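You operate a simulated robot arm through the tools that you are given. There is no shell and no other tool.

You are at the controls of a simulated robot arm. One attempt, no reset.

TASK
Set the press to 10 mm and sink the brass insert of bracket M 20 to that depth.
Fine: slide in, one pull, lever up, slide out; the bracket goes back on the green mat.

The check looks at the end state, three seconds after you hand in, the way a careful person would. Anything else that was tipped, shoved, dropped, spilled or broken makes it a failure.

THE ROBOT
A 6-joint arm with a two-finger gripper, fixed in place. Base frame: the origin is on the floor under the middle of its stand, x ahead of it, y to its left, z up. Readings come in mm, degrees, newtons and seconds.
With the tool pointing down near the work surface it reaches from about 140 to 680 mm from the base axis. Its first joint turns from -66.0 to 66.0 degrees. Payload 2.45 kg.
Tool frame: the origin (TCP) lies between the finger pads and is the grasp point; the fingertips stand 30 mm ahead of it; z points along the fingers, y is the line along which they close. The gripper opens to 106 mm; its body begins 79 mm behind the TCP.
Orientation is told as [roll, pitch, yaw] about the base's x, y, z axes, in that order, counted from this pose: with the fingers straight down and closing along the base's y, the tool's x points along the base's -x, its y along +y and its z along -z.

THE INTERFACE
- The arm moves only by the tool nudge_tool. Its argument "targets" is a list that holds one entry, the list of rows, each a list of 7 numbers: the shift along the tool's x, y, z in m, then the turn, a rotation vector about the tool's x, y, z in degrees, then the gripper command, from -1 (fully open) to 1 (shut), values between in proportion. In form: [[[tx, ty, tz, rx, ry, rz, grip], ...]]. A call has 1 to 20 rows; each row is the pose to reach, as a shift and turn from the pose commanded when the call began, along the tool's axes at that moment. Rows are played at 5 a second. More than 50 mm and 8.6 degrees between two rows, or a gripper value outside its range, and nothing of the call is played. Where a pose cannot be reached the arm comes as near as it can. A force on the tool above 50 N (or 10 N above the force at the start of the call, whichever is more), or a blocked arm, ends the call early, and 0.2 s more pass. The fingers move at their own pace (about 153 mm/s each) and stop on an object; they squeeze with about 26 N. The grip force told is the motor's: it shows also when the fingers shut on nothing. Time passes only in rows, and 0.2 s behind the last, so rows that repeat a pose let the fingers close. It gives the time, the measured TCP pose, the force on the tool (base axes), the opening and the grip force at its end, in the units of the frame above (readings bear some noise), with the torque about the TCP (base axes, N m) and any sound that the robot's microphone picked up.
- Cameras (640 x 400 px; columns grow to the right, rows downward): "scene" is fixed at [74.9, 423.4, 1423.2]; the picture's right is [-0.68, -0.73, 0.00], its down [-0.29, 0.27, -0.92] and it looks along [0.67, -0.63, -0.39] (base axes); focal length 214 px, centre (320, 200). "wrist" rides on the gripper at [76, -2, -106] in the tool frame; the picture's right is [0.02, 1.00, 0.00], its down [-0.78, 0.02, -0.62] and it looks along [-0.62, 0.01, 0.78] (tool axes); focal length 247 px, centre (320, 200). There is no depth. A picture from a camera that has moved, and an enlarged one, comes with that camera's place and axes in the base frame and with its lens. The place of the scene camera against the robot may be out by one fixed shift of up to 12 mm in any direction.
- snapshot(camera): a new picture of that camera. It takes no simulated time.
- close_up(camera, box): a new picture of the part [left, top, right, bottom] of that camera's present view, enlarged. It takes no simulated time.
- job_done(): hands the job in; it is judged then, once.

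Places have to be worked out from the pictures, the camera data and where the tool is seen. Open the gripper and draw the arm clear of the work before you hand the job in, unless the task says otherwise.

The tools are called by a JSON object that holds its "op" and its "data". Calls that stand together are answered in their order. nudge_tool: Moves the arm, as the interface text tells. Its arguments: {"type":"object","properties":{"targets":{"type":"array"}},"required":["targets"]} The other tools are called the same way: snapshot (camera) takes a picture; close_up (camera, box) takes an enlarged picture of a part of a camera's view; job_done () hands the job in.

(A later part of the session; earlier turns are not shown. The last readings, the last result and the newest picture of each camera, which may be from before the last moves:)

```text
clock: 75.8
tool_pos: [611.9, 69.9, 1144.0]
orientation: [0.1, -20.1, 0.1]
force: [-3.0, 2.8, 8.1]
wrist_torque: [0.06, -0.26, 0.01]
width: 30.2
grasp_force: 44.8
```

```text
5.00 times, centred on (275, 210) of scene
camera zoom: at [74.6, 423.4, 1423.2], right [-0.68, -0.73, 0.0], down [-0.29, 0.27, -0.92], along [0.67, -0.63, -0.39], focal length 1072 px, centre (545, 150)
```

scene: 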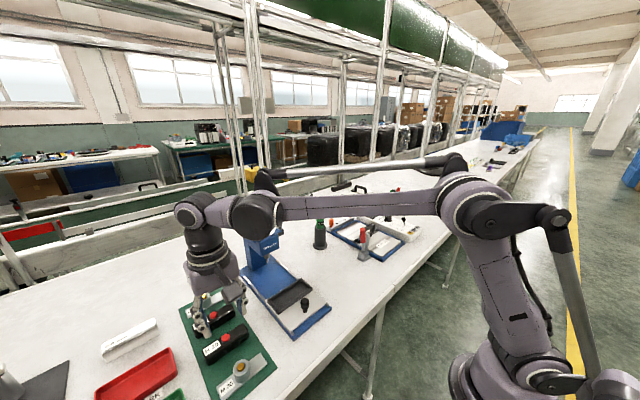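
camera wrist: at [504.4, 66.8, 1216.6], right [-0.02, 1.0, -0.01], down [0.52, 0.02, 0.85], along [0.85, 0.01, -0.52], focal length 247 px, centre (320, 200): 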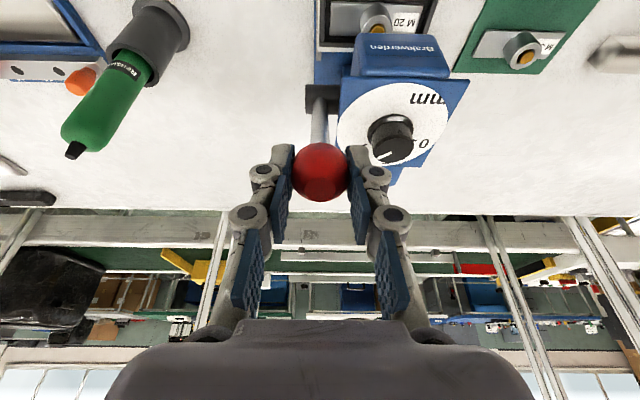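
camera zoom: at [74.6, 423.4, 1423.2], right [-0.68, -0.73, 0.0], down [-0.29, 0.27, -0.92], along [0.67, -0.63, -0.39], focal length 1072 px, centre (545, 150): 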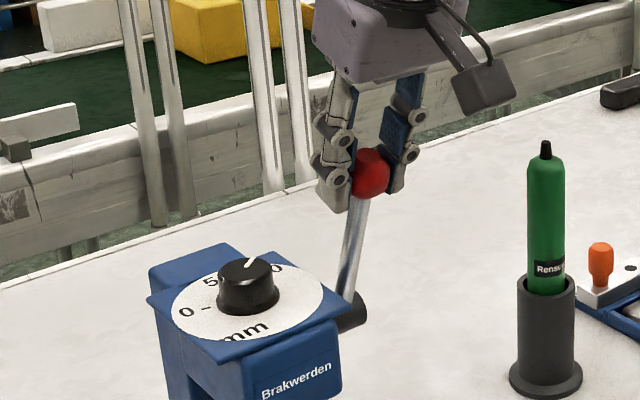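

Firm grip on the ball (30 mm). I start the single pull, following the arc about the pivot, and pause at about 15° of travel to check the forces.

{"op": "nudge_tool", "data": {"targets": [[[0.0041, 0, 0, 0, 0, 0, 0.6], [0.0083, 0, 0, 0, 0, 0, 0.6], [0.0124, 0, 0.0002, 0, 0, 0, 0.6], [0.0166, 0, 0.0003, 0, 0, 0, 0.6], [0.0207, 0, 0.0008, 0, 0, 0, 0.6], [0.0249, 0, 0.0014, 0, 0, 0, 0.6], [0.029, 0, 0.0021, 0, 0, 0, 0.6], [0.033, 0, 0.0029, 0, 0, 0, 0.6]]]}}

{"op": "snapshot", "data": {"camera": "wrist"}}

{"op": "close_up", "data": {"camera": "scene", "box": [230, 170, 330, 290]}}

```text
clock: 77.6
tool_pos: [583.7, 69.8, 1129.1]
orientation: [0.0, -20.2, 0.1]
force: [11.4, 2.5, 2.1]
wrist_torque: [0.05, -1.38, 0.01]
width: 30.3
grasp_force: 44.6
```

```text
taken
camera wrist: at [475.3, 66.8, 1202.1], right [-0.02, 1.0, -0.01], down [0.52, 0.02, 0.85], along [0.85, 0.01, -0.52], focal length 247 px, centre (320, 200)
```

wrist: 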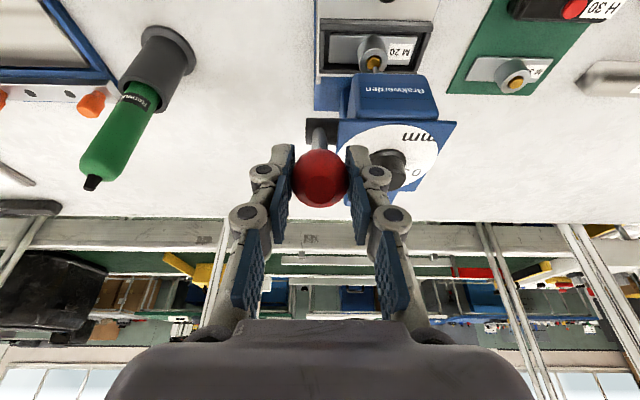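

```text
3.33 times, centred on (280, 230) of scene
camera zoom: at [75.2, 423.4, 1423.2], right [-0.68, -0.73, 0.0], down [-0.29, 0.27, -0.92], along [0.67, -0.63, -0.39], focal length 715 px, centre (453, 100)
```

zoom: 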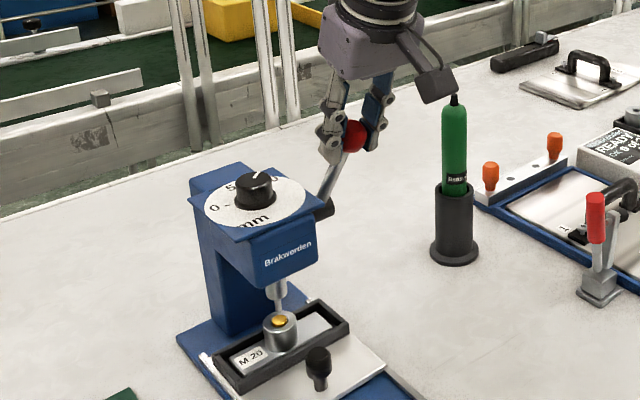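

The lever follows and the ram is descending, with small forces (11 N). I continue the pull along the arc.

{"op": "nudge_tool", "data": {"targets": [[[0.004, 0, 0.001, 0, 0, 0, 0.6], [0.0081, 0, 0.0021, 0, 0, 0, 0.6], [0.0159, 0, 0.0046, 0, 0, 0, 0.6], [0.0237, 0, 0.0077, 0, 0, 0, 0.6], [0.0311, 0, 0.0113, 0, 0, 0, 0.6], [0.0384, 0, 0.0154, 0, 0, 0, 0.6], [0.0453, 0, 0.02, 0, 0, 0, 0.6]]]}}

{"op": "close_up", "data": {"camera": "scene", "box": [230, 170, 330, 290]}}

{"op": "snapshot", "data": {"camera": "wrist"}}

```text
clock: 79.2
tool_pos: [546.3, 68.7, 1094.7]
orientation: [0.0, -20.1, 0.0]
force: [4.3, 3.6, 8.8]
wrist_torque: [0.03, -1.31, 0.01]
width: 30.1
grasp_force: 44.9
```

```text
3.33 times, centred on (280, 230) of scene
camera zoom: at [74.8, 423.4, 1423.2], right [-0.68, -0.73, 0.0], down [-0.29, 0.27, -0.92], along [0.67, -0.63, -0.39], focal length 715 px, centre (453, 100)
```

zoom: 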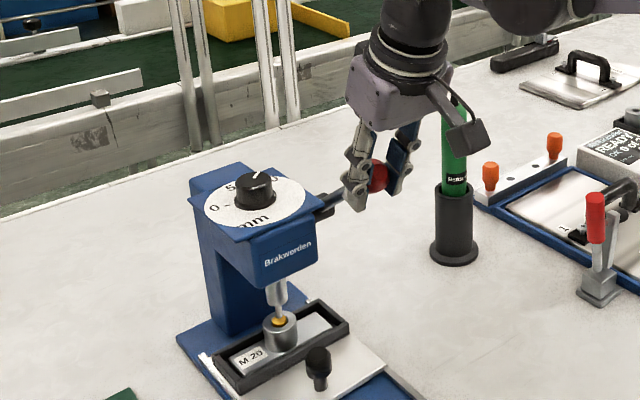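

```text
taken
camera wrist: at [438.4, 66.8, 1167.7], right [-0.02, 1.0, -0.01], down [0.52, 0.02, 0.85], along [0.85, 0.01, -0.52], focal length 247 px, centre (320, 200)
```

wrist: 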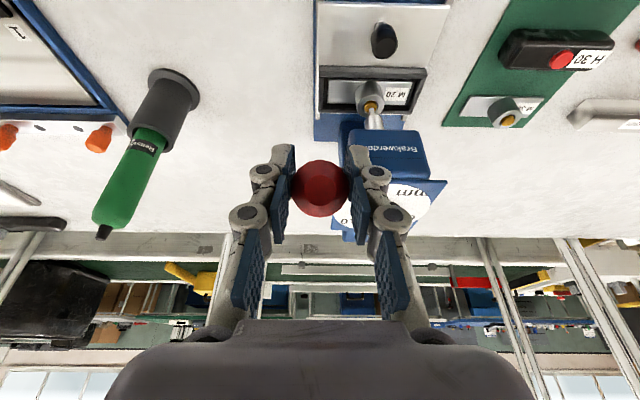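

The ram now reaches the insert and forces are still small. I continue down the arc.

{"op": "nudge_tool", "data": {"targets": [[[0.0034, 0, 0.0024, 0, 0, 0, 0.6], [0.0068, 0, 0.0049, 0, 0, 0, 0.6], [0.01, 0, 0.0076, 0, 0, 0, 0.6], [0.0131, 0, 0.0104, 0, 0, 0, 0.6], [0.0161, 0, 0.0133, 0, 0, 0, 0.6], [0.019, 0, 0.0162, 0, 0, 0, 0.6], [0.0218, 0, 0.0192, 0, 0, 0, 0.6], [0.0246, 0, 0.0223, 0, 0, 0, 0.6]]]}}

{"op": "close_up", "data": {"camera": "scene", "box": [230, 180, 330, 300]}}

{"op": "close_up", "data": {"camera": "wrist", "box": [280, 60, 440, 240]}}

```text
clock: 81.0
tool_pos: [530.5, 69.1, 1065.2]
orientation: [0.0, -19.9, 0.2]
force: [-2.4, 5.5, 10.6]
wrist_torque: [0.05, -1.26, 0.06]
width: 30.1
grasp_force: 45.0
```

```text
3.33 times, centred on (280, 240) of scene
camera zoom: at [74.6, 423.5, 1423.2], right [-0.68, -0.73, 0.0], down [-0.29, 0.27, -0.92], along [0.67, -0.63, -0.39], focal length 715 px, centre (453, 67)
```

zoom: 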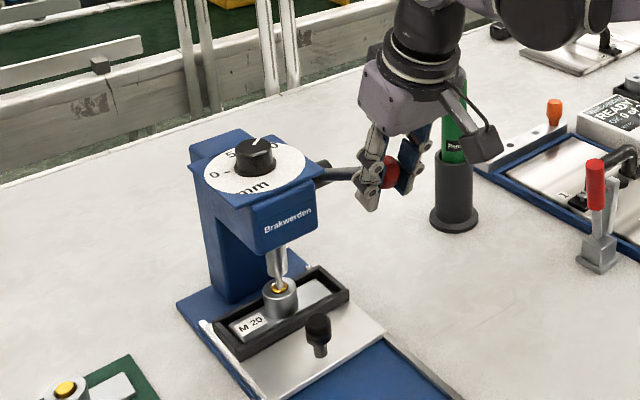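

```text
2.22 times, centred on (360, 150) of wrist
camera zoom: at [422.9, 66.8, 1138.5], right [-0.02, 1.0, -0.01], down [0.52, 0.02, 0.85], along [0.85, 0.01, -0.52], focal length 549 px, centre (231, 311)
```

zoom: 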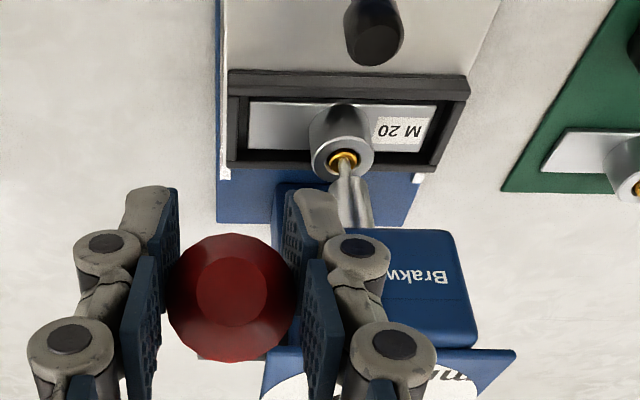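

Still moving freely with the ram in the boss. I keep pulling toward the stop.

{"op": "nudge_tool", "data": {"targets": [[[0.0026, 0, 0.0033, 0, 0, 0, 0.6], [0.0051, 0, 0.0066, 0, 0, 0, 0.6], [0.0074, 0, 0.01, 0, 0, 0, 0.6], [0.0097, 0, 0.0134, 0, 0, 0, 0.6], [0.0097, 0, 0.0134, 0, 0, 0, 0.6]]]}}

{"op": "close_up", "data": {"camera": "scene", "box": [230, 180, 330, 300]}}

```text
clock: 82.2
tool_pos: [525.9, 68.8, 1049.3]
orientation: [0.0, -20.0, 0.1]
force: [11.5, 7.6, -0.2]
wrist_torque: [-0.03, -0.61, 0.07]
width: 31.9
grasp_force: 45.2
```

```text
3.33 times, centred on (280, 240) of scene
camera zoom: at [75.2, 423.6, 1423.2], right [-0.68, -0.73, 0.0], down [-0.29, 0.27, -0.92], along [0.67, -0.63, -0.39], focal length 715 px, centre (453, 67)
```

zoom: 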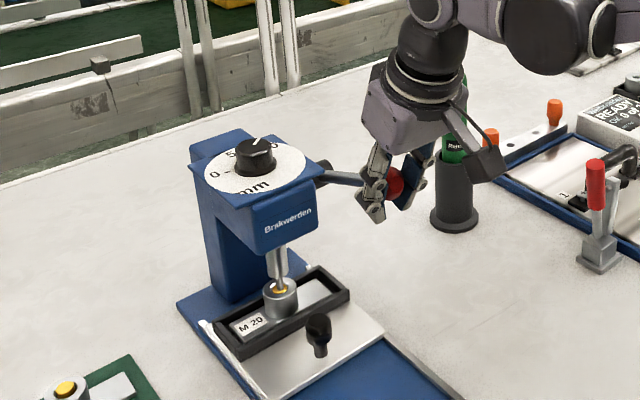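

The grip width changed, so the ball may be slipping at the lever's stop. I look closely.

{"op": "snapshot", "data": {"camera": "wrist"}}

{"op": "close_up", "data": {"camera": "scene", "box": [260, 200, 320, 250]}}

{"op": "close_up", "data": {"camera": "scene", "box": [250, 245, 290, 285]}}

```text
taken
camera wrist: at [419.7, 66.8, 1122.1], right [-0.02, 1.0, -0.01], down [0.52, 0.02, 0.85], along [0.85, 0.01, -0.52], focal length 247 px, centre (320, 200)
```

wrist: 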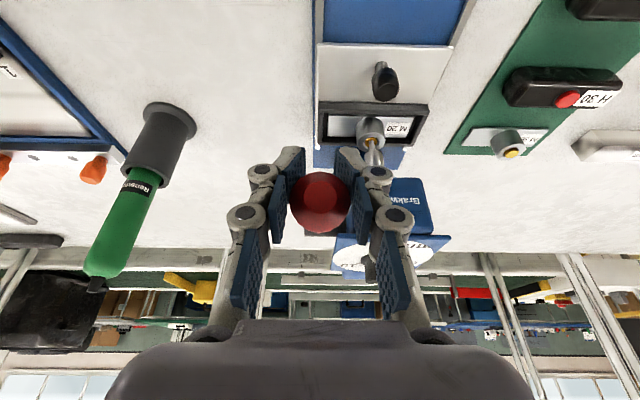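

```text
8.00 times, centred on (290, 225) of scene
camera zoom: at [75.2, 423.6, 1423.2], right [-0.68, -0.73, 0.0], down [-0.29, 0.27, -0.92], along [0.67, -0.63, -0.39], focal length 1716 px, centre (560, 0)
```

zoom: 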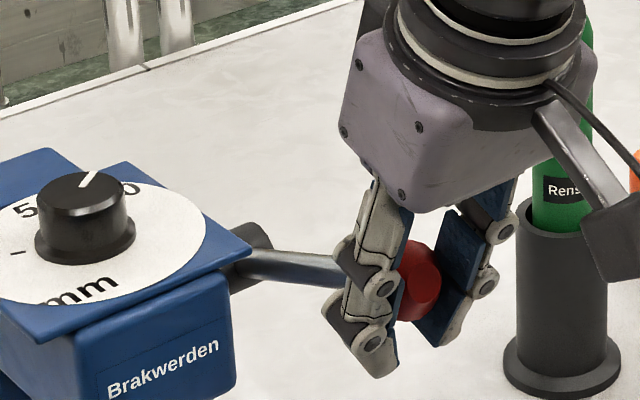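

```text
10.00 times, centred on (270, 265) of scene
camera zoom: at [75.2, 423.6, 1423.2], right [-0.68, -0.73, 0.0], down [-0.29, 0.27, -0.92], along [0.67, -0.63, -0.39], focal length 2145 px, centre (820, -450)
```

zoom: 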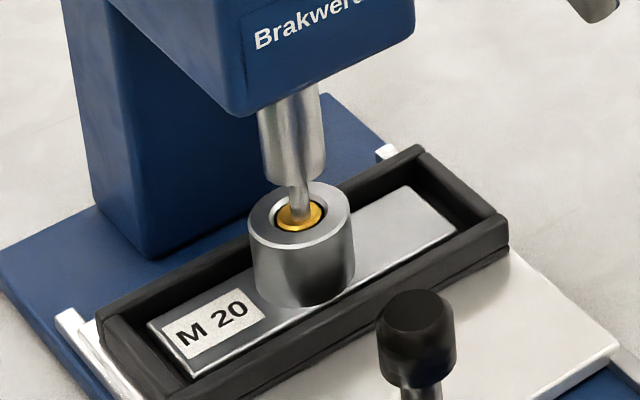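

My pivot estimate was off; re-solving puts it near (641, 1027) with a ~107 mm lever, now at about 80°, so the motion must go on almost straight down. The ball is still held, and I continue on the corrected arc.

{"op": "nudge_tool", "data": {"targets": [[[0.0022, 0, 0.0045, 0, 0, 0, 0.7], [0.0043, 0, 0.009, 0, 0, 0, 0.7], [0.0064, 0, 0.0135, 0, 0, 0, 0.7], [0.0064, 0, 0.0135, 0, 0, 0, 0.7]]]}}

{"op": "snapshot", "data": {"camera": "wrist"}}

{"op": "close_up", "data": {"camera": "scene", "box": [260, 200, 320, 250]}}

{"op": "close_up", "data": {"camera": "scene", "box": [250, 245, 290, 285]}}

```text
clock: 83.2
tool_pos: [526.2, 69.0, 1033.2]
orientation: [0.0, -20.1, 0.0]
force: [15.8, 5.7, -2.3]
wrist_torque: [-0.11, -0.36, 0.07]
width: 29.8
grasp_force: 44.6
```

```text
taken
camera wrist: at [418.0, 66.8, 1107.1], right [-0.02, 1.0, -0.01], down [0.52, 0.02, 0.85], along [0.85, 0.01, -0.52], focal length 247 px, centre (320, 200)
```

wrist: 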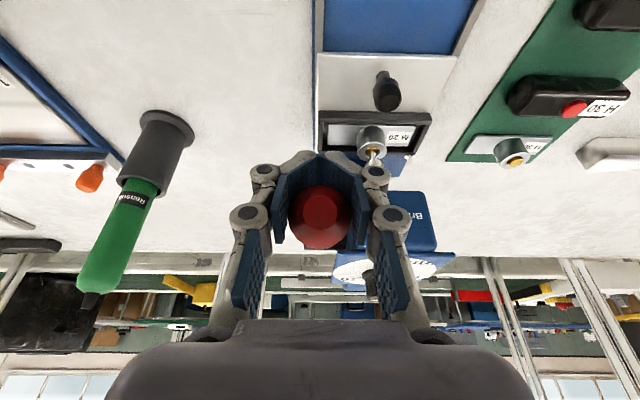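

```text
8.00 times, centred on (290, 225) of scene
camera zoom: at [75.4, 423.5, 1423.2], right [-0.68, -0.73, 0.0], down [-0.29, 0.27, -0.92], along [0.67, -0.63, -0.39], focal length 1716 px, centre (560, 0)
```

zoom: 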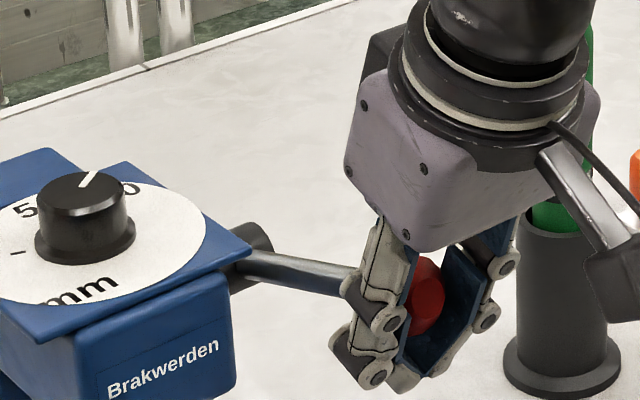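

```text
10.00 times, centred on (270, 265) of scene
camera zoom: at [75.4, 423.5, 1423.2], right [-0.68, -0.73, 0.0], down [-0.29, 0.27, -0.92], along [0.67, -0.63, -0.39], focal length 2145 px, centre (820, -450)
```

zoom: 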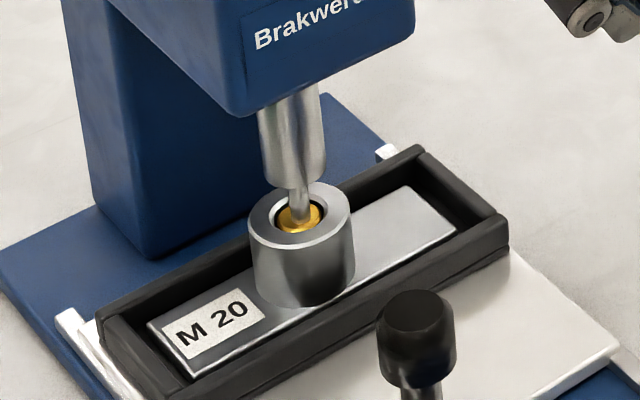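

The fingers have curled around the ball and slide on it instead of driving the lever down; net force is near zero, so the lever is not strongly sprung. I loosen the grip slightly and watch whether the lever stays put.

{"op": "nudge_tool", "data": {"targets": [[[0, 0, 0, 0, 0, 0, 0.2], [0, 0, 0, 0, 0, 0, 0.15], [0, 0, 0, 0, 0, 0, 0.15]]]}}

{"op": "snapshot", "data": {"camera": "wrist"}}

{"op": "close_up", "data": {"camera": "scene", "box": [260, 200, 320, 250]}}

```text
clock: 84.0
tool_pos: [524.5, 69.8, 1033.6]
orientation: [0.0, -20.0, -0.1]
force: [-0.8, -0.2, 0.0]
wrist_torque: [-0.01, 0.03, -0.04]
width: 45.3
grasp_force: 0.1
```

```text
taken
camera wrist: at [416.9, 66.8, 1107.6], right [-0.02, 1.0, -0.01], down [0.52, 0.02, 0.85], along [0.85, 0.01, -0.52], focal length 247 px, centre (320, 200)
```

wrist: 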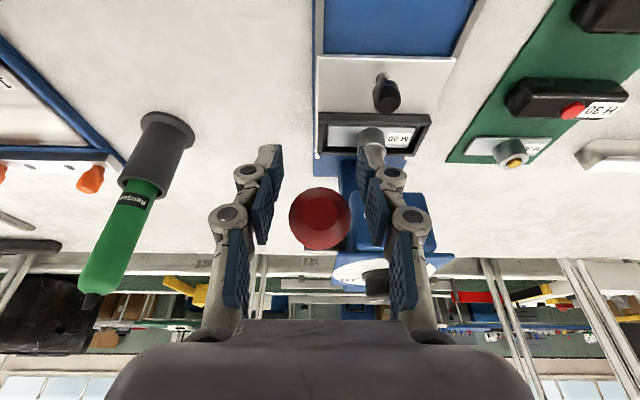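

```text
8.00 times, centred on (290, 225) of scene
camera zoom: at [74.9, 423.4, 1423.2], right [-0.68, -0.73, 0.0], down [-0.29, 0.27, -0.92], along [0.67, -0.63, -0.39], focal length 1716 px, centre (560, 0)
```

zoom: 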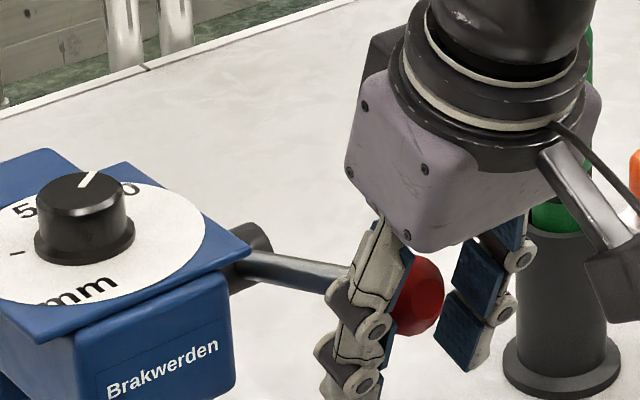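

The lever stays where it is, so there is no return spring. I back off along the tool axis, turn the tool vertical and close the fingers, so I can push the ball down from above with the fingertips.

{"op": "nudge_tool", "data": {"targets": [[[0, 0, -0.035, 0, 0, 0, 0.15], [0, 0, -0.075, 0, 0, 0, 0.15], [0, 0, -0.095, 0, 0, 0, 0.15], [0, 0, -0.095, 0, 6.67, 0, 0.4], [0, 0, -0.095, 0, 13.33, 0, 1], [0, 0, -0.095, 0, 20, 0, 1], [0, 0, -0.095, 0, 20, 0, 1]]]}}

{"op": "snapshot", "data": {"camera": "wrist"}}

{"op": "close_up", "data": {"camera": "scene", "box": [240, 170, 330, 260]}}

{"op": "close_up", "data": {"camera": "scene", "box": [250, 245, 290, 285]}}

```text
clock: 85.6
tool_pos: [492.0, 69.1, 1124.0]
orientation: [0.0, 0.1, 0.1]
force: [0.1, 0.0, -0.9]
wrist_torque: [-0.03, -0.02, -0.02]
width: 0.2
grasp_force: 26.0
```

```text
taken
camera wrist: at [416.5, 66.6, 1229.8], right [-0.02, 1.0, 0.0], down [0.78, 0.02, 0.62], along [0.62, 0.01, -0.78], focal length 247 px, centre (320, 200)
```

wrist: 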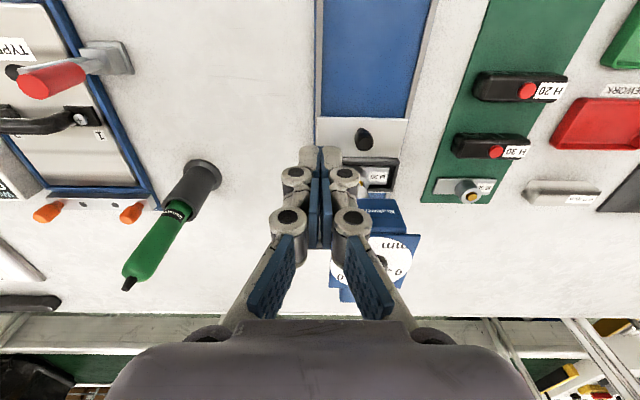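

```text
4.44 times, centred on (285, 215) of scene
camera zoom: at [74.9, 423.4, 1423.2], right [-0.68, -0.73, 0.0], down [-0.29, 0.27, -0.92], along [0.67, -0.63, -0.39], focal length 953 px, centre (476, 133)
```

zoom: 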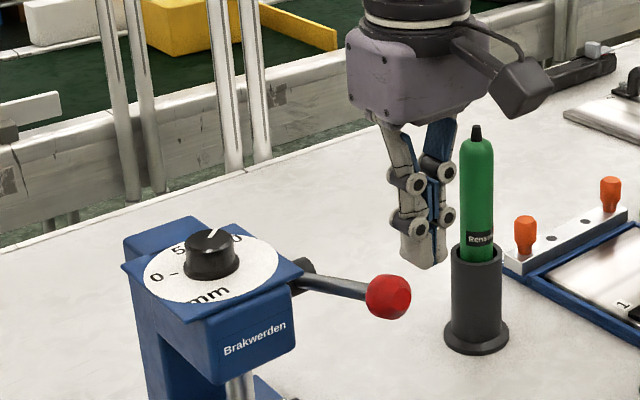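

```text
10.00 times, centred on (270, 265) of scene
camera zoom: at [74.9, 423.4, 1423.2], right [-0.68, -0.73, 0.0], down [-0.29, 0.27, -0.92], along [0.67, -0.63, -0.39], focal length 2145 px, centre (820, -450)
```

zoom: 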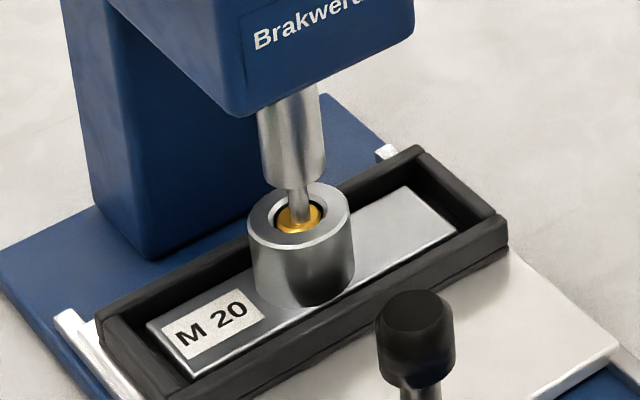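

The lever stays put, with the ball at about (526, 69, 1050). I move the closed fingertips over the ball and come down to touch it.

{"op": "nudge_tool", "data": {"targets": [[[-0.016, 0, 0, 0, 0, 0, 1], [-0.033, 0, 0, 0, 0, 0, 1], [-0.033, 0, 0.01, 0, 0, 0, 1], [-0.033, 0, 0.02, 0, 0, 0, 1], [-0.033, 0, 0.02, 0, 0, 0, 1]]]}}

{"op": "close_up", "data": {"camera": "scene", "box": [260, 180, 330, 250]}}

{"op": "close_up", "data": {"camera": "wrist", "box": [240, 100, 400, 260]}}

```text
clock: 86.8
tool_pos: [525.4, 69.6, 1103.5]
orientation: [0.0, 0.1, 0.0]
force: [-1.0, 0.3, 0.5]
wrist_torque: [0.03, 0.04, 0.0]
width: 0.2
grasp_force: 25.6
```

```text
5.71 times, centred on (295, 215) of scene
camera zoom: at [74.9, 423.4, 1423.2], right [-0.68, -0.73, 0.0], down [-0.29, 0.27, -0.92], along [0.67, -0.63, -0.39], focal length 1226 px, centre (463, 114)
```

zoom: 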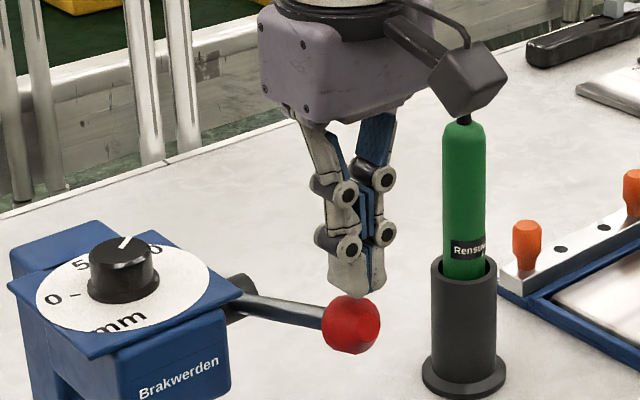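

```text
2.50 times, centred on (320, 180) of wrist
camera zoom: at [449.5, 66.7, 1209.5], right [-0.02, 1.0, 0.0], down [0.78, 0.02, 0.62], along [0.62, 0.01, -0.78], focal length 617 px, centre (320, 250)
```

zoom: 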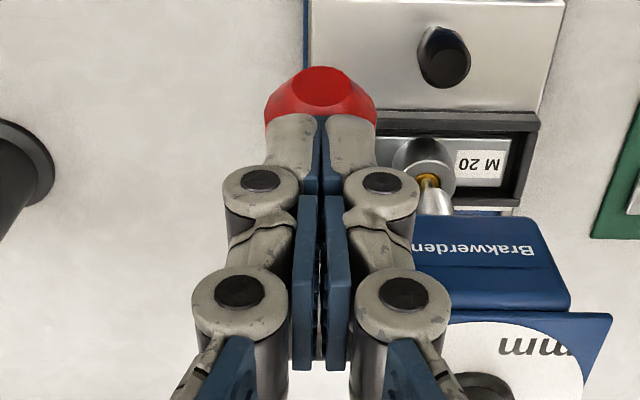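

The tips are just above the ball (at about 528, 68.5, 1050). I push straight down, watching the force and the ram.

{"op": "nudge_tool", "data": {"targets": [[[0, 0, 0.004, 0, 0, 0, 1], [0, 0, 0.008, 0, 0, 0, 1], [0, 0, 0.012, 0, 0, 0, 1], [0, 0, 0.016, 0, 0, 0, 1], [0, 0, 0.016, 0, 0, 0, 1]]]}}

{"op": "close_up", "data": {"camera": "scene", "box": [260, 180, 330, 250]}}

{"op": "close_up", "data": {"camera": "scene", "box": [250, 245, 290, 285]}}

```text
clock: 88.0
tool_pos: [524.8, 68.3, 1086.5]
orientation: [0.0, 0.0, 0.0]
force: [0.8, -0.2, 1.0]
wrist_torque: [0.0, -0.01, -0.02]
width: 0.0
grasp_force: 26.5
```

```text
5.71 times, centred on (295, 215) of scene
camera zoom: at [74.9, 423.4, 1423.2], right [-0.68, -0.73, 0.0], down [-0.29, 0.27, -0.92], along [0.67, -0.63, -0.39], focal length 1226 px, centre (463, 114)
```

zoom: 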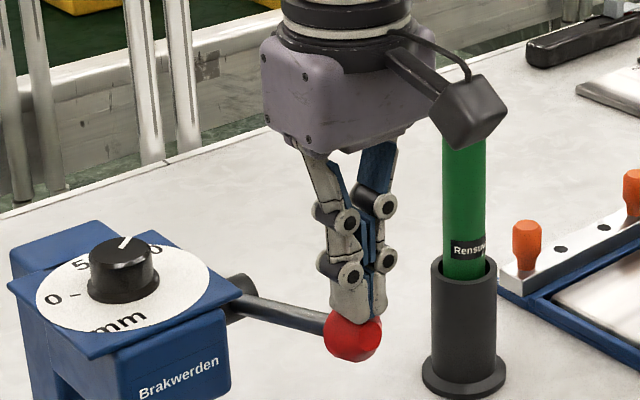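

```text
10.00 times, centred on (270, 265) of scene
camera zoom: at [74.9, 423.4, 1423.2], right [-0.68, -0.73, 0.0], down [-0.29, 0.27, -0.92], along [0.67, -0.63, -0.39], focal length 2145 px, centre (820, -450)
```

zoom: 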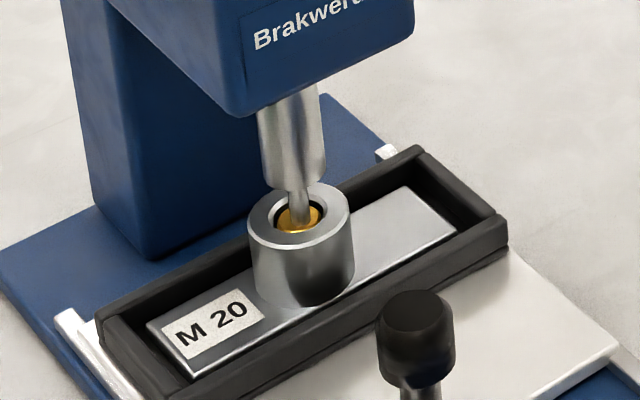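

The push works: lever and insert go down with little force. I continue.

{"op": "nudge_tool", "data": {"targets": [[[0, 0, 0.004, 0, 0, 0, 1], [0, 0, 0.008, 0, 0, 0, 1], [0, 0, 0.012, 0, 0, 0, 1], [0, 0, 0.016, 0, 0, 0, 1], [0, 0, 0.016, 0, 0, 0, 1]]]}}

{"op": "close_up", "data": {"camera": "scene", "box": [260, 190, 330, 260]}}

{"op": "close_up", "data": {"camera": "scene", "box": [250, 245, 290, 285]}}

```text
clock: 89.2
tool_pos: [523.7, 70.3, 1070.4]
orientation: [0.0, 0.0, -0.1]
force: [-0.1, -0.5, 0.7]
wrist_torque: [0.0, -0.01, 0.03]
width: 0.0
grasp_force: 26.4
```

```text
5.71 times, centred on (295, 225) of scene
camera zoom: at [74.9, 423.4, 1423.2], right [-0.68, -0.73, 0.0], down [-0.29, 0.27, -0.92], along [0.67, -0.63, -0.39], focal length 1226 px, centre (463, 57)
```

zoom: 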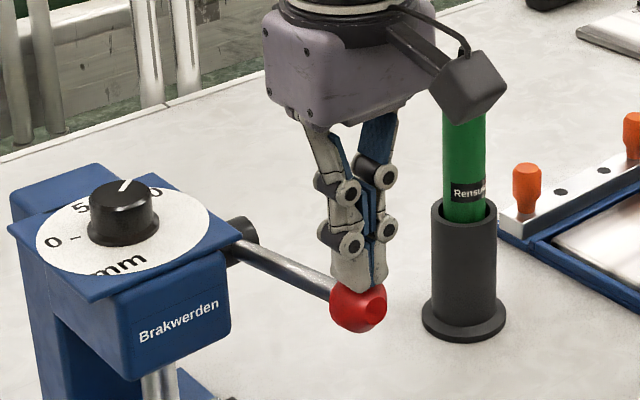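

```text
10.00 times, centred on (270, 265) of scene
camera zoom: at [74.9, 423.4, 1423.2], right [-0.68, -0.73, 0.0], down [-0.29, 0.27, -0.92], along [0.67, -0.63, -0.39], focal length 2145 px, centre (820, -450)
```

zoom: 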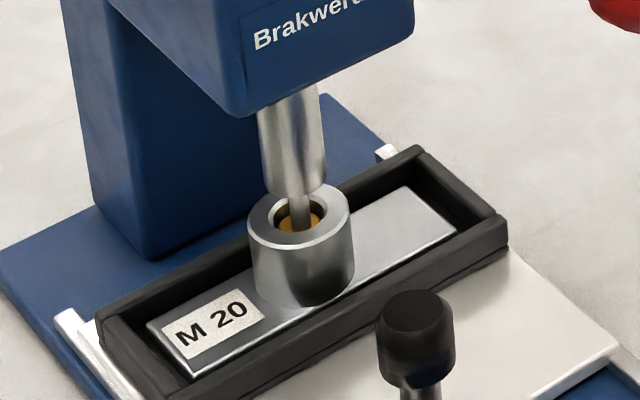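

Insert visibly deeper, and no stop yet. I keep pushing in the same stroke.

{"op": "nudge_tool", "data": {"targets": [[[0, 0, 0.004, 0, 0, 0, 1], [0, 0, 0.008, 0, 0, 0, 1], [0, 0, 0.012, 0, 0, 0, 1], [0, 0, 0.012, 0, 0, 0, 1]]]}}

{"op": "close_up", "data": {"camera": "scene", "box": [260, 190, 330, 260]}}

{"op": "close_up", "data": {"camera": "scene", "box": [250, 245, 290, 285]}}

{"op": "close_up", "data": {"camera": "wrist", "box": [240, 60, 440, 220]}}

```text
clock: 90.2
tool_pos: [525.5, 68.2, 1059.4]
orientation: [0.0, -0.1, 0.0]
force: [-0.6, 0.6, -0.1]
wrist_torque: [-0.01, -0.01, 0.02]
width: 0.0
grasp_force: 28.5
```

```text
5.71 times, centred on (295, 225) of scene
camera zoom: at [74.9, 423.4, 1423.2], right [-0.68, -0.73, 0.0], down [-0.29, 0.27, -0.92], along [0.67, -0.63, -0.39], focal length 1226 px, centre (463, 57)
```

zoom: 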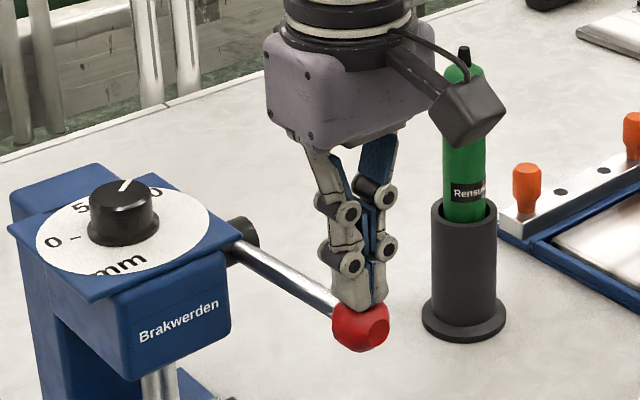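

```text
10.00 times, centred on (270, 265) of scene
camera zoom: at [74.9, 423.4, 1423.2], right [-0.68, -0.73, 0.0], down [-0.29, 0.27, -0.92], along [0.67, -0.63, -0.39], focal length 2145 px, centre (820, -450)
```

zoom: 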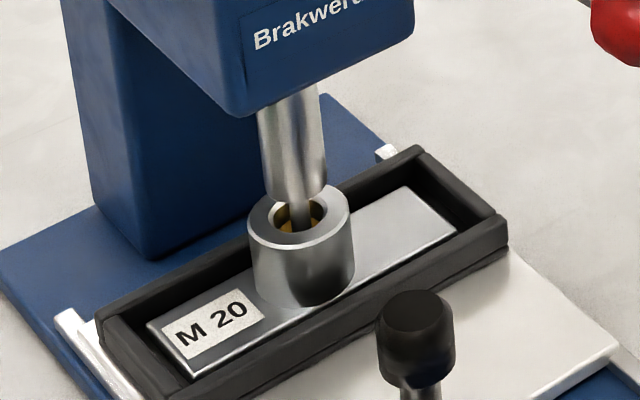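

```text
2.50 times, centred on (340, 140) of wrist
camera zoom: at [449.3, 67.0, 1165.2], right [-0.02, 1.0, 0.0], down [0.78, 0.02, 0.62], along [0.62, 0.01, -0.78], focal length 617 px, centre (270, 350)
```

zoom: 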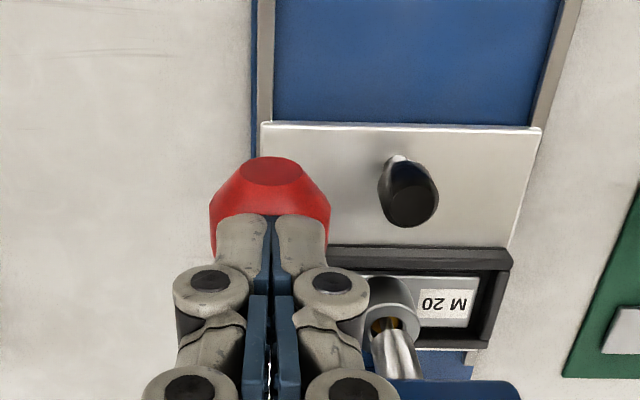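

Still descending freely. I continue until the stop is felt.

{"op": "nudge_tool", "data": {"targets": [[[0, 0, 0.004, 0, 0, 0, 1], [0, 0, 0.008, 0, 0, 0, 1], [0, 0, 0.012, 0, 0, 0, 1], [0, 0, 0.012, 0, 0, 0, 1]]]}}

{"op": "close_up", "data": {"camera": "scene", "box": [260, 190, 330, 260]}}

{"op": "close_up", "data": {"camera": "scene", "box": [250, 245, 290, 285]}}

```text
clock: 91.2
tool_pos: [524.6, 68.8, 1047.7]
orientation: [0.1, 0.0, 0.0]
force: [-0.2, 1.7, 15.4]
wrist_torque: [0.03, -0.04, -0.08]
width: 5.9
grasp_force: 28.7
```

```text
5.71 times, centred on (295, 225) of scene
camera zoom: at [74.6, 423.4, 1423.3], right [-0.68, -0.73, 0.0], down [-0.29, 0.27, -0.92], along [0.67, -0.63, -0.39], focal length 1226 px, centre (463, 57)
```

zoom: 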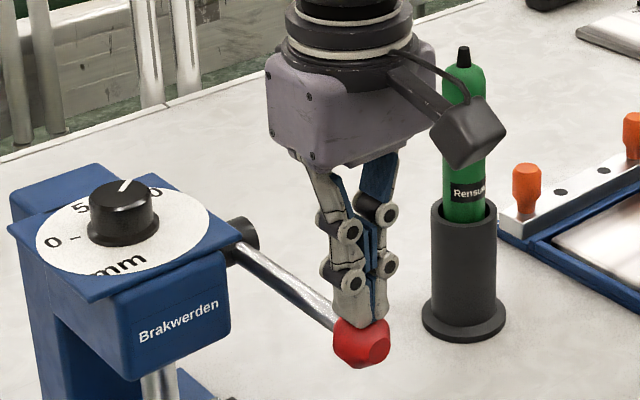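

```text
10.00 times, centred on (270, 265) of scene
camera zoom: at [74.6, 423.4, 1423.3], right [-0.68, -0.73, 0.0], down [-0.29, 0.27, -0.92], along [0.67, -0.63, -0.39], focal length 2145 px, centre (820, -450)
```

zoom: 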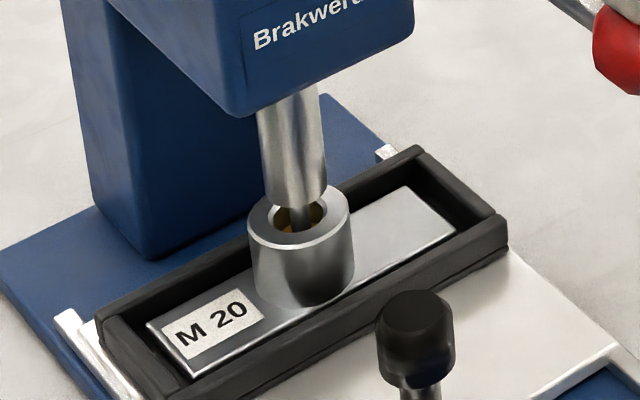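

The force has risen to 15 N and stays – perhaps the stop. I push a few mm more to make sure.

{"op": "nudge_tool", "data": {"targets": [[[0, 0, 0.002, 0, 0, 0, 1], [0, 0, 0.004, 0, 0, 0, 1], [0, 0, 0.004, 0, 0, 0, 1]]]}}

{"op": "close_up", "data": {"camera": "scene", "box": [260, 190, 330, 260]}}

{"op": "close_up", "data": {"camera": "scene", "box": [250, 245, 290, 285]}}

```text
clock: 91.7
tool_pos: [525.1, 69.1, 1047.5]
orientation: [0.0, -0.1, 0.0]
force: [-0.5, 0.4, 15.4]
wrist_torque: [0.02, 0.07, 0.04]
width: 5.9
grasp_force: 28.6
stopped in row 2: the force on the tool passed its limit at 55 N (the readings are from after the stop); the commanded pose is now the measured one
```

```text
5.71 times, centred on (295, 225) of scene
camera zoom: at [74.6, 423.3, 1423.3], right [-0.68, -0.73, 0.0], down [-0.29, 0.27, -0.92], along [0.67, -0.63, -0.39], focal length 1226 px, centre (463, 57)
```

zoom: 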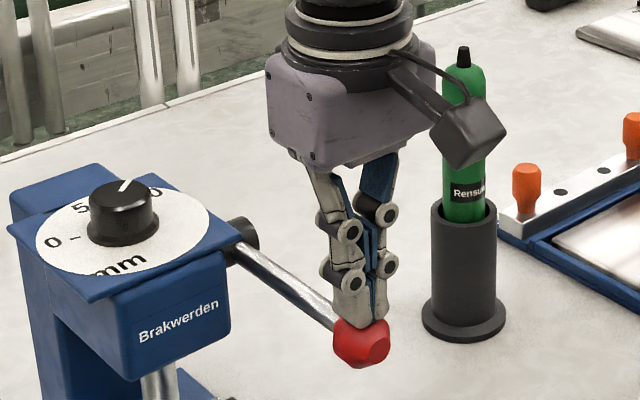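

```text
10.00 times, centred on (270, 265) of scene
camera zoom: at [74.6, 423.3, 1423.3], right [-0.68, -0.73, 0.0], down [-0.29, 0.27, -0.92], along [0.67, -0.63, -0.39], focal length 2145 px, centre (820, -450)
```

zoom: 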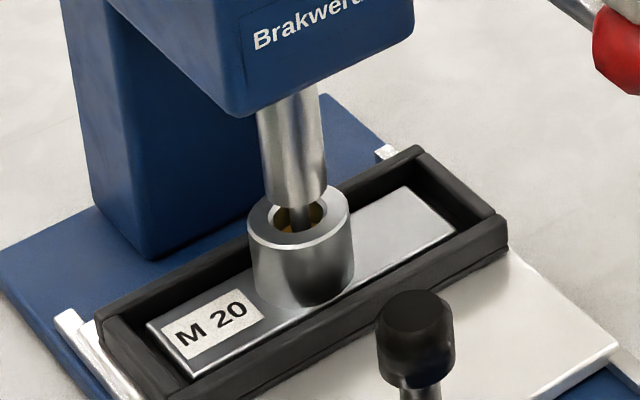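

The 2 mm extra gave 55 N, a hard stop, so the stroke is complete. Now the lever has to go back up: I lift off the ball, open, and look at where it is.

{"op": "nudge_tool", "data": {"targets": [[[0, 0, -0.01, 0, 0, 0, 1], [0.01, 0, -0.03, 0, 0, 0, 0.5], [0.025, 0, -0.05, 0, 0, 0, -0.1], [0.025, 0, -0.05, 0, 0, 0, -0.1], [0.025, 0, -0.05, 0, 0, 0, -0.1]]]}}

{"op": "snapshot", "data": {"camera": "wrist"}}

{"op": "close_up", "data": {"camera": "scene", "box": [260, 180, 330, 260]}}

```text
clock: 92.9
tool_pos: [500.1, 69.5, 1096.6]
orientation: [0.1, -0.1, 0.1]
force: [0.2, 0.1, -0.6]
wrist_torque: [-0.01, 0.0, 0.01]
width: 58.3
grasp_force: 0.0
```

```text
taken
camera wrist: at [423.7, 67.0, 1202.7], right [-0.02, 1.0, 0.0], down [0.78, 0.02, 0.62], along [0.62, 0.01, -0.78], focal length 247 px, centre (320, 200)
```

wrist: 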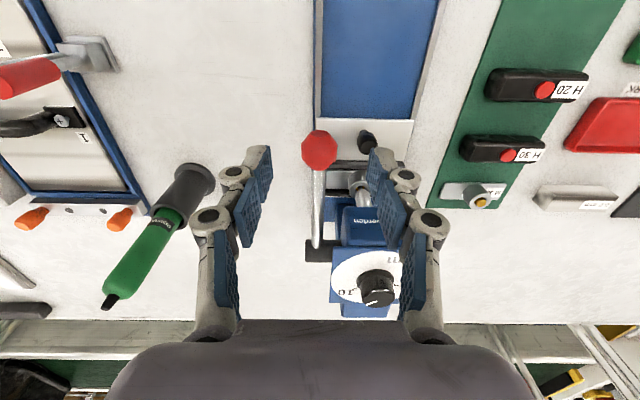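

```text
5.00 times, centred on (295, 220) of scene
camera zoom: at [74.9, 423.4, 1423.2], right [-0.68, -0.73, 0.0], down [-0.29, 0.27, -0.92], along [0.67, -0.63, -0.39], focal length 1072 px, centre (445, 100)
```

zoom: 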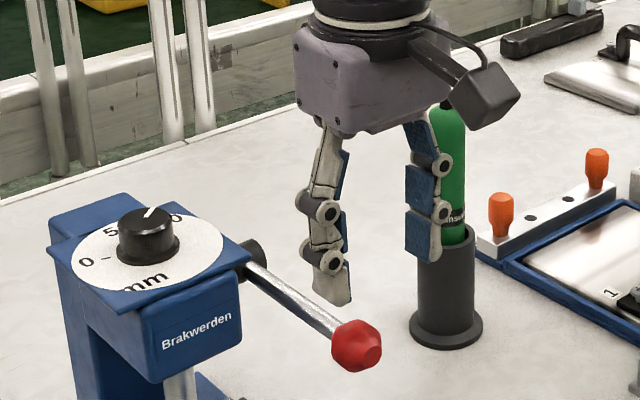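

The ball rests at about (525, 68, 1003), lever about 10° below horizontal, pivot near (635, 1023). I tilt back to 20° and straddle the ball to lift it.

{"op": "nudge_tool", "data": {"targets": [[[0, 0, 0, 0, -6.67, 0, -0.1], [0, 0, 0, 0, -13.33, 0, -0.1], [0, 0, 0, 0, -20, 0, -0.1], [-0.0052, -0.001, 0.04, 0, -20, 0, -0.1], [-0.0052, -0.001, 0.04, 0, -20, 0, -0.1]]]}}

{"op": "snapshot", "data": {"camera": "wrist"}}

{"op": "close_up", "data": {"camera": "scene", "box": [260, 180, 330, 260]}}

```text
clock: 94.1
tool_pos: [505.9, 68.6, 1056.4]
orientation: [0.1, -20.1, 0.0]
force: [1.2, -0.1, 0.4]
wrist_torque: [0.03, 0.02, -0.02]
width: 58.5
grasp_force: 0.0
```

```text
taken
camera wrist: at [397.3, 66.0, 1130.3], right [-0.02, 1.0, -0.01], down [0.52, 0.02, 0.85], along [0.85, 0.01, -0.52], focal length 247 px, centre (320, 200)
```

wrist: 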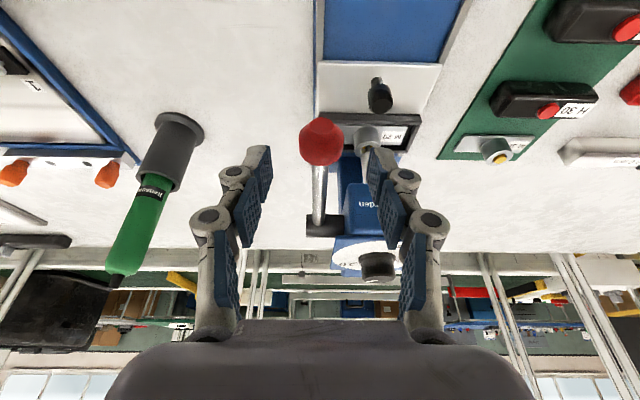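

```text
5.00 times, centred on (295, 220) of scene
camera zoom: at [74.9, 423.4, 1423.2], right [-0.68, -0.73, 0.0], down [-0.29, 0.27, -0.92], along [0.67, -0.63, -0.39], focal length 1072 px, centre (445, 100)
```

zoom: 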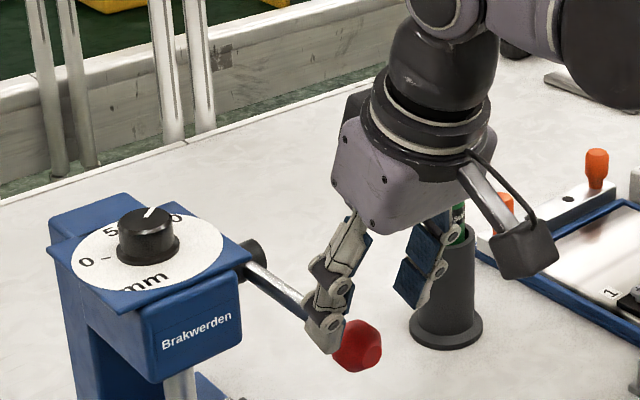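

The ball is at (527, 68, 1000) by two sight lines. I advance along the tool axis so it lies deep between the fingers and close on it.

{"op": "nudge_tool", "data": {"targets": [[[-0.0002, -0.0005, 0.03, 0, 0, 0, -0.1], [-0.0005, -0.0005, 0.06, 0, 0, 0, -0.1], [-0.0005, -0.0005, 0.06, 0, 0, 0, -0.1], [-0.0005, -0.0005, 0.06, 0, 0, 0, 0.6], [-0.0005, -0.0005, 0.06, 0, 0, 0, 0.6], [-0.0005, -0.0005, 0.06, 0, 0, 0, 0.6]]]}}

{"op": "snapshot", "data": {"camera": "wrist"}}

{"op": "close_up", "data": {"camera": "scene", "box": [260, 190, 330, 270]}}

```text
clock: 95.5
tool_pos: [526.9, 69.4, 1000.6]
orientation: [0.2, -20.0, 0.1]
force: [9.0, 13.8, -10.4]
wrist_torque: [-0.05, 1.0, -0.04]
width: 30.4
grasp_force: 45.8
```

```text
taken
camera wrist: at [419.3, 66.5, 1073.4], right [-0.02, 1.0, 0.0], down [0.52, 0.02, 0.85], along [0.85, 0.02, -0.52], focal length 247 px, centre (320, 200)
```

wrist: 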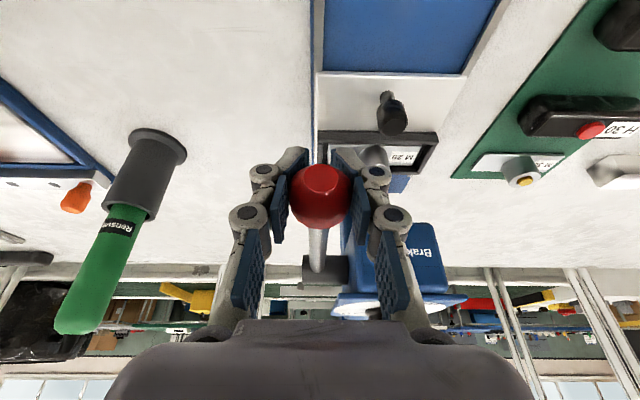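

```text
5.00 times, centred on (295, 230) of scene
camera zoom: at [75.3, 423.8, 1423.1], right [-0.68, -0.73, 0.0], down [-0.29, 0.27, -0.92], along [0.67, -0.63, -0.39], focal length 1072 px, centre (445, 50)
```

zoom: 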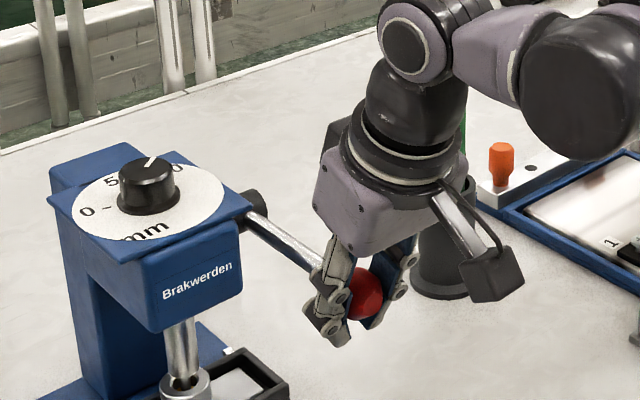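

Gripped. I lift the lever back up along the corrected arc, first to about 62°.

{"op": "nudge_tool", "data": {"targets": [[[-0.0016, 0, -0.0075, 0, 0, 0, 0.6], [-0.0033, 0, -0.0151, 0, 0, 0, 0.6], [-0.0059, 0, -0.0223, 0, 0, 0, 0.6], [-0.0085, 0, -0.0296, 0, 0, 0, 0.6], [-0.0121, 0, -0.0364, 0, 0, 0, 0.6], [-0.0157, 0, -0.0432, 0, 0, 0, 0.6], [-0.0202, 0, -0.0495, 0, 0, 0, 0.6], [-0.0248, 0, -0.0557, 0, 0, 0, 0.6], [-0.0301, 0, -0.0612, 0, 0, 0, 0.6], [-0.0354, 0, -0.0667, 0, 0, 0, 0.6], [-0.0354, 0, -0.0667, 0, 0, 0, 0.6]]]}}

{"op": "snapshot", "data": {"camera": "wrist"}}

{"op": "close_up", "data": {"camera": "scene", "box": [240, 180, 330, 290]}}

```text
clock: 97.9
tool_pos: [536.0, 67.2, 1076.8]
orientation: [0.1, -20.1, 0.0]
force: [-1.9, 4.2, -0.5]
wrist_torque: [-0.13, -0.01, 0.03]
width: 24.6
grasp_force: 2.3
```

```text
taken
camera wrist: at [429.3, 64.9, 1149.2], right [-0.02, 1.0, -0.01], down [0.52, 0.02, 0.85], along [0.85, 0.01, -0.52], focal length 247 px, centre (320, 200)
```

wrist: 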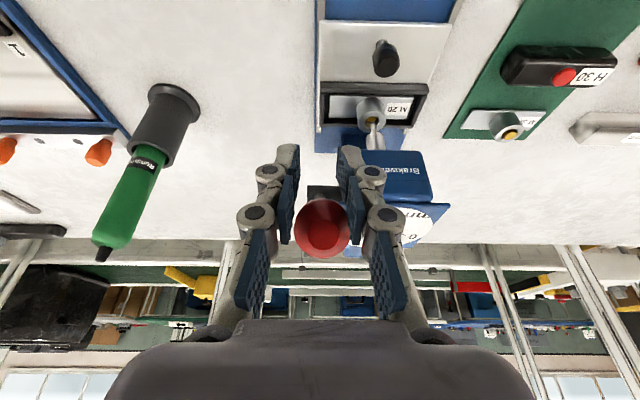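

```text
3.64 times, centred on (285, 235) of scene
camera zoom: at [74.8, 423.5, 1423.2], right [-0.68, -0.73, 0.0], down [-0.29, 0.27, -0.92], along [0.67, -0.63, -0.39], focal length 780 px, centre (447, 73)
```

zoom: 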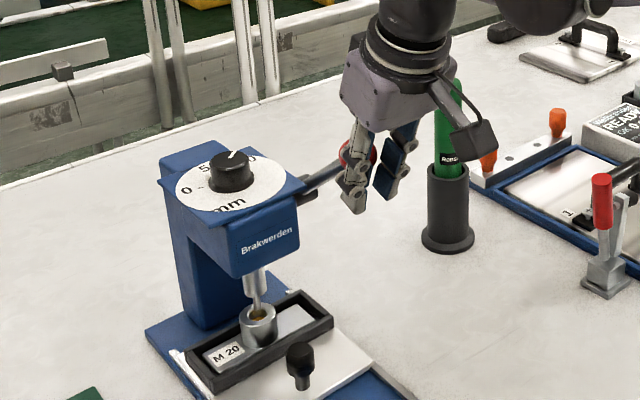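

The ball popped forward out of the pads and the lever is now at about 49°. I open, re-centre on the ball and grip it again.

{"op": "nudge_tool", "data": {"targets": [[[0, 0, 0, 0, 0, 0, -0.1], [0, 0, 0, 0, 0, 0, -0.1], [-0.01, 0.001, -0.012, 0, 0, 0, -0.1], [-0.0205, 0.001, -0.0215, 0, 0, 0, -0.1], [-0.0205, 0.001, -0.0215, 0, 0, 0, -0.1]]]}}

{"op": "snapshot", "data": {"camera": "wrist"}}

{"op": "close_up", "data": {"camera": "scene", "box": [260, 180, 330, 260]}}

```text
clock: 99.1
tool_pos: [549.2, 69.3, 1102.9]
orientation: [0.0, -20.1, 0.0]
force: [-0.2, 0.3, 0.4]
wrist_torque: [0.0, -0.01, 0.03]
width: 58.4
grasp_force: 0.0
```

```text
taken
camera wrist: at [441.5, 66.3, 1176.3], right [-0.02, 1.0, -0.01], down [0.52, 0.02, 0.85], along [0.85, 0.01, -0.52], focal length 247 px, centre (320, 200)
```

wrist: 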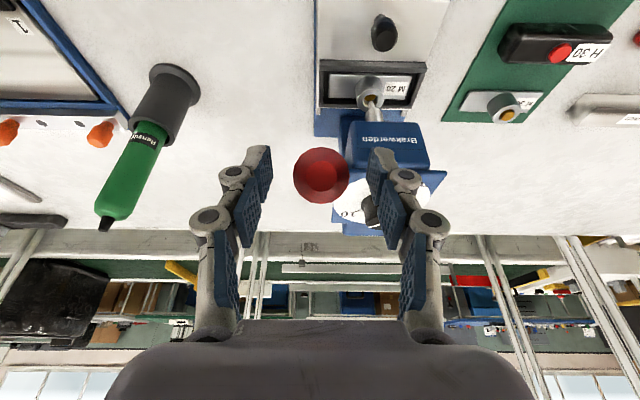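

```text
5.00 times, centred on (295, 220) of scene
camera zoom: at [74.9, 423.4, 1423.2], right [-0.68, -0.73, 0.0], down [-0.29, 0.27, -0.92], along [0.67, -0.63, -0.39], focal length 1072 px, centre (445, 100)
```

zoom: 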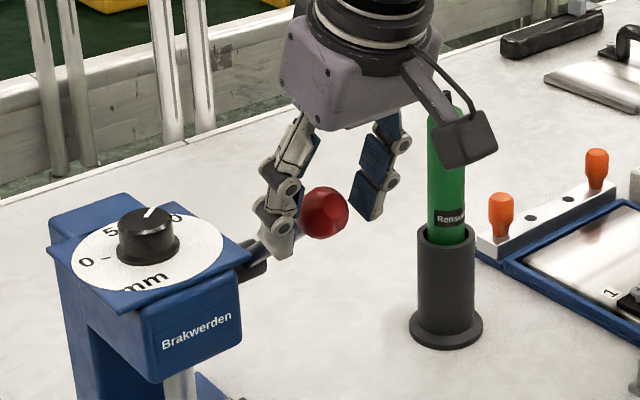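

The ball is centred between the pads as in the first grip. I close and carry the lever up along the arc to about 20°.

{"op": "nudge_tool", "data": {"targets": [[[0, 0, 0, 0, 0, 0, 0.6], [0, 0, 0, 0, 0, 0, 0.6], [0, 0, 0, 0, 0, 0, 0.6], [-0.004, 0, -0.002, 0, 0, 0, 0.6], [-0.008, 0, -0.004, 0, 0, 0, 0.6], [-0.0134, 0, -0.0061, 0, 0, 0, 0.6], [-0.0188, 0, -0.0082, 0, 0, 0, 0.6], [-0.0244, 0, -0.0097, 0, 0, 0, 0.6], [-0.03, 0, -0.0111, 0, 0, 0, 0.6], [-0.0357, 0, -0.012, 0, 0, 0, 0.6], [-0.0414, 0, -0.0129, 0, 0, 0, 0.6], [-0.0471, 0, -0.0132, 0, 0, 0, 0.6], [-0.0529, 0, -0.0135, 0, 0, 0, 0.6], [-0.0529, 0, -0.0135, 0, 0, 0, 0.6]]]}}

{"op": "snapshot", "data": {"camera": "wrist"}}

{"op": "close_up", "data": {"camera": "scene", "box": [240, 170, 330, 290]}}

```text
clock: 102.1
tool_pos: [591.2, 68.2, 1133.3]
orientation: [0.1, -19.9, 0.1]
force: [-16.1, 10.0, 9.0]
wrist_torque: [0.13, 1.27, 0.01]
width: 30.2
grasp_force: 45.1
```

```text
taken
camera wrist: at [485.3, 66.7, 1207.6], right [-0.02, 1.0, -0.01], down [0.52, 0.02, 0.85], along [0.85, 0.01, -0.52], focal length 247 px, centre (320, 200)
```

wrist: 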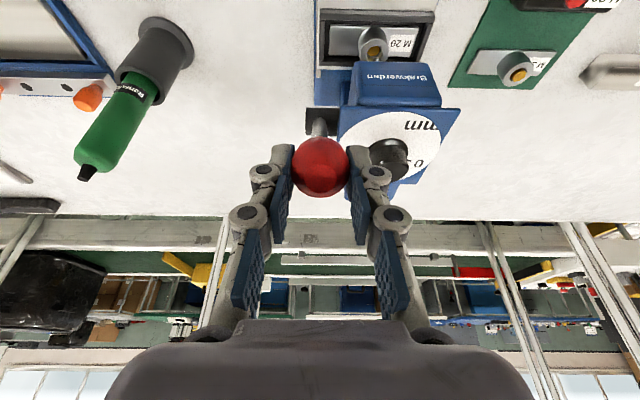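

```text
3.33 times, centred on (285, 230) of scene
camera zoom: at [74.2, 423.7, 1423.2], right [-0.68, -0.73, 0.0], down [-0.29, 0.27, -0.92], along [0.67, -0.63, -0.39], focal length 715 px, centre (437, 100)
```

zoom: 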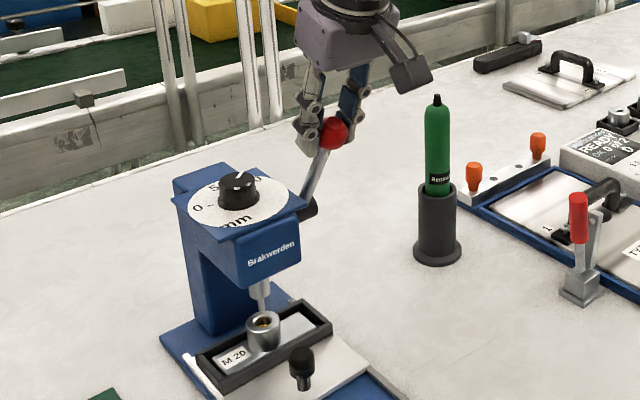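

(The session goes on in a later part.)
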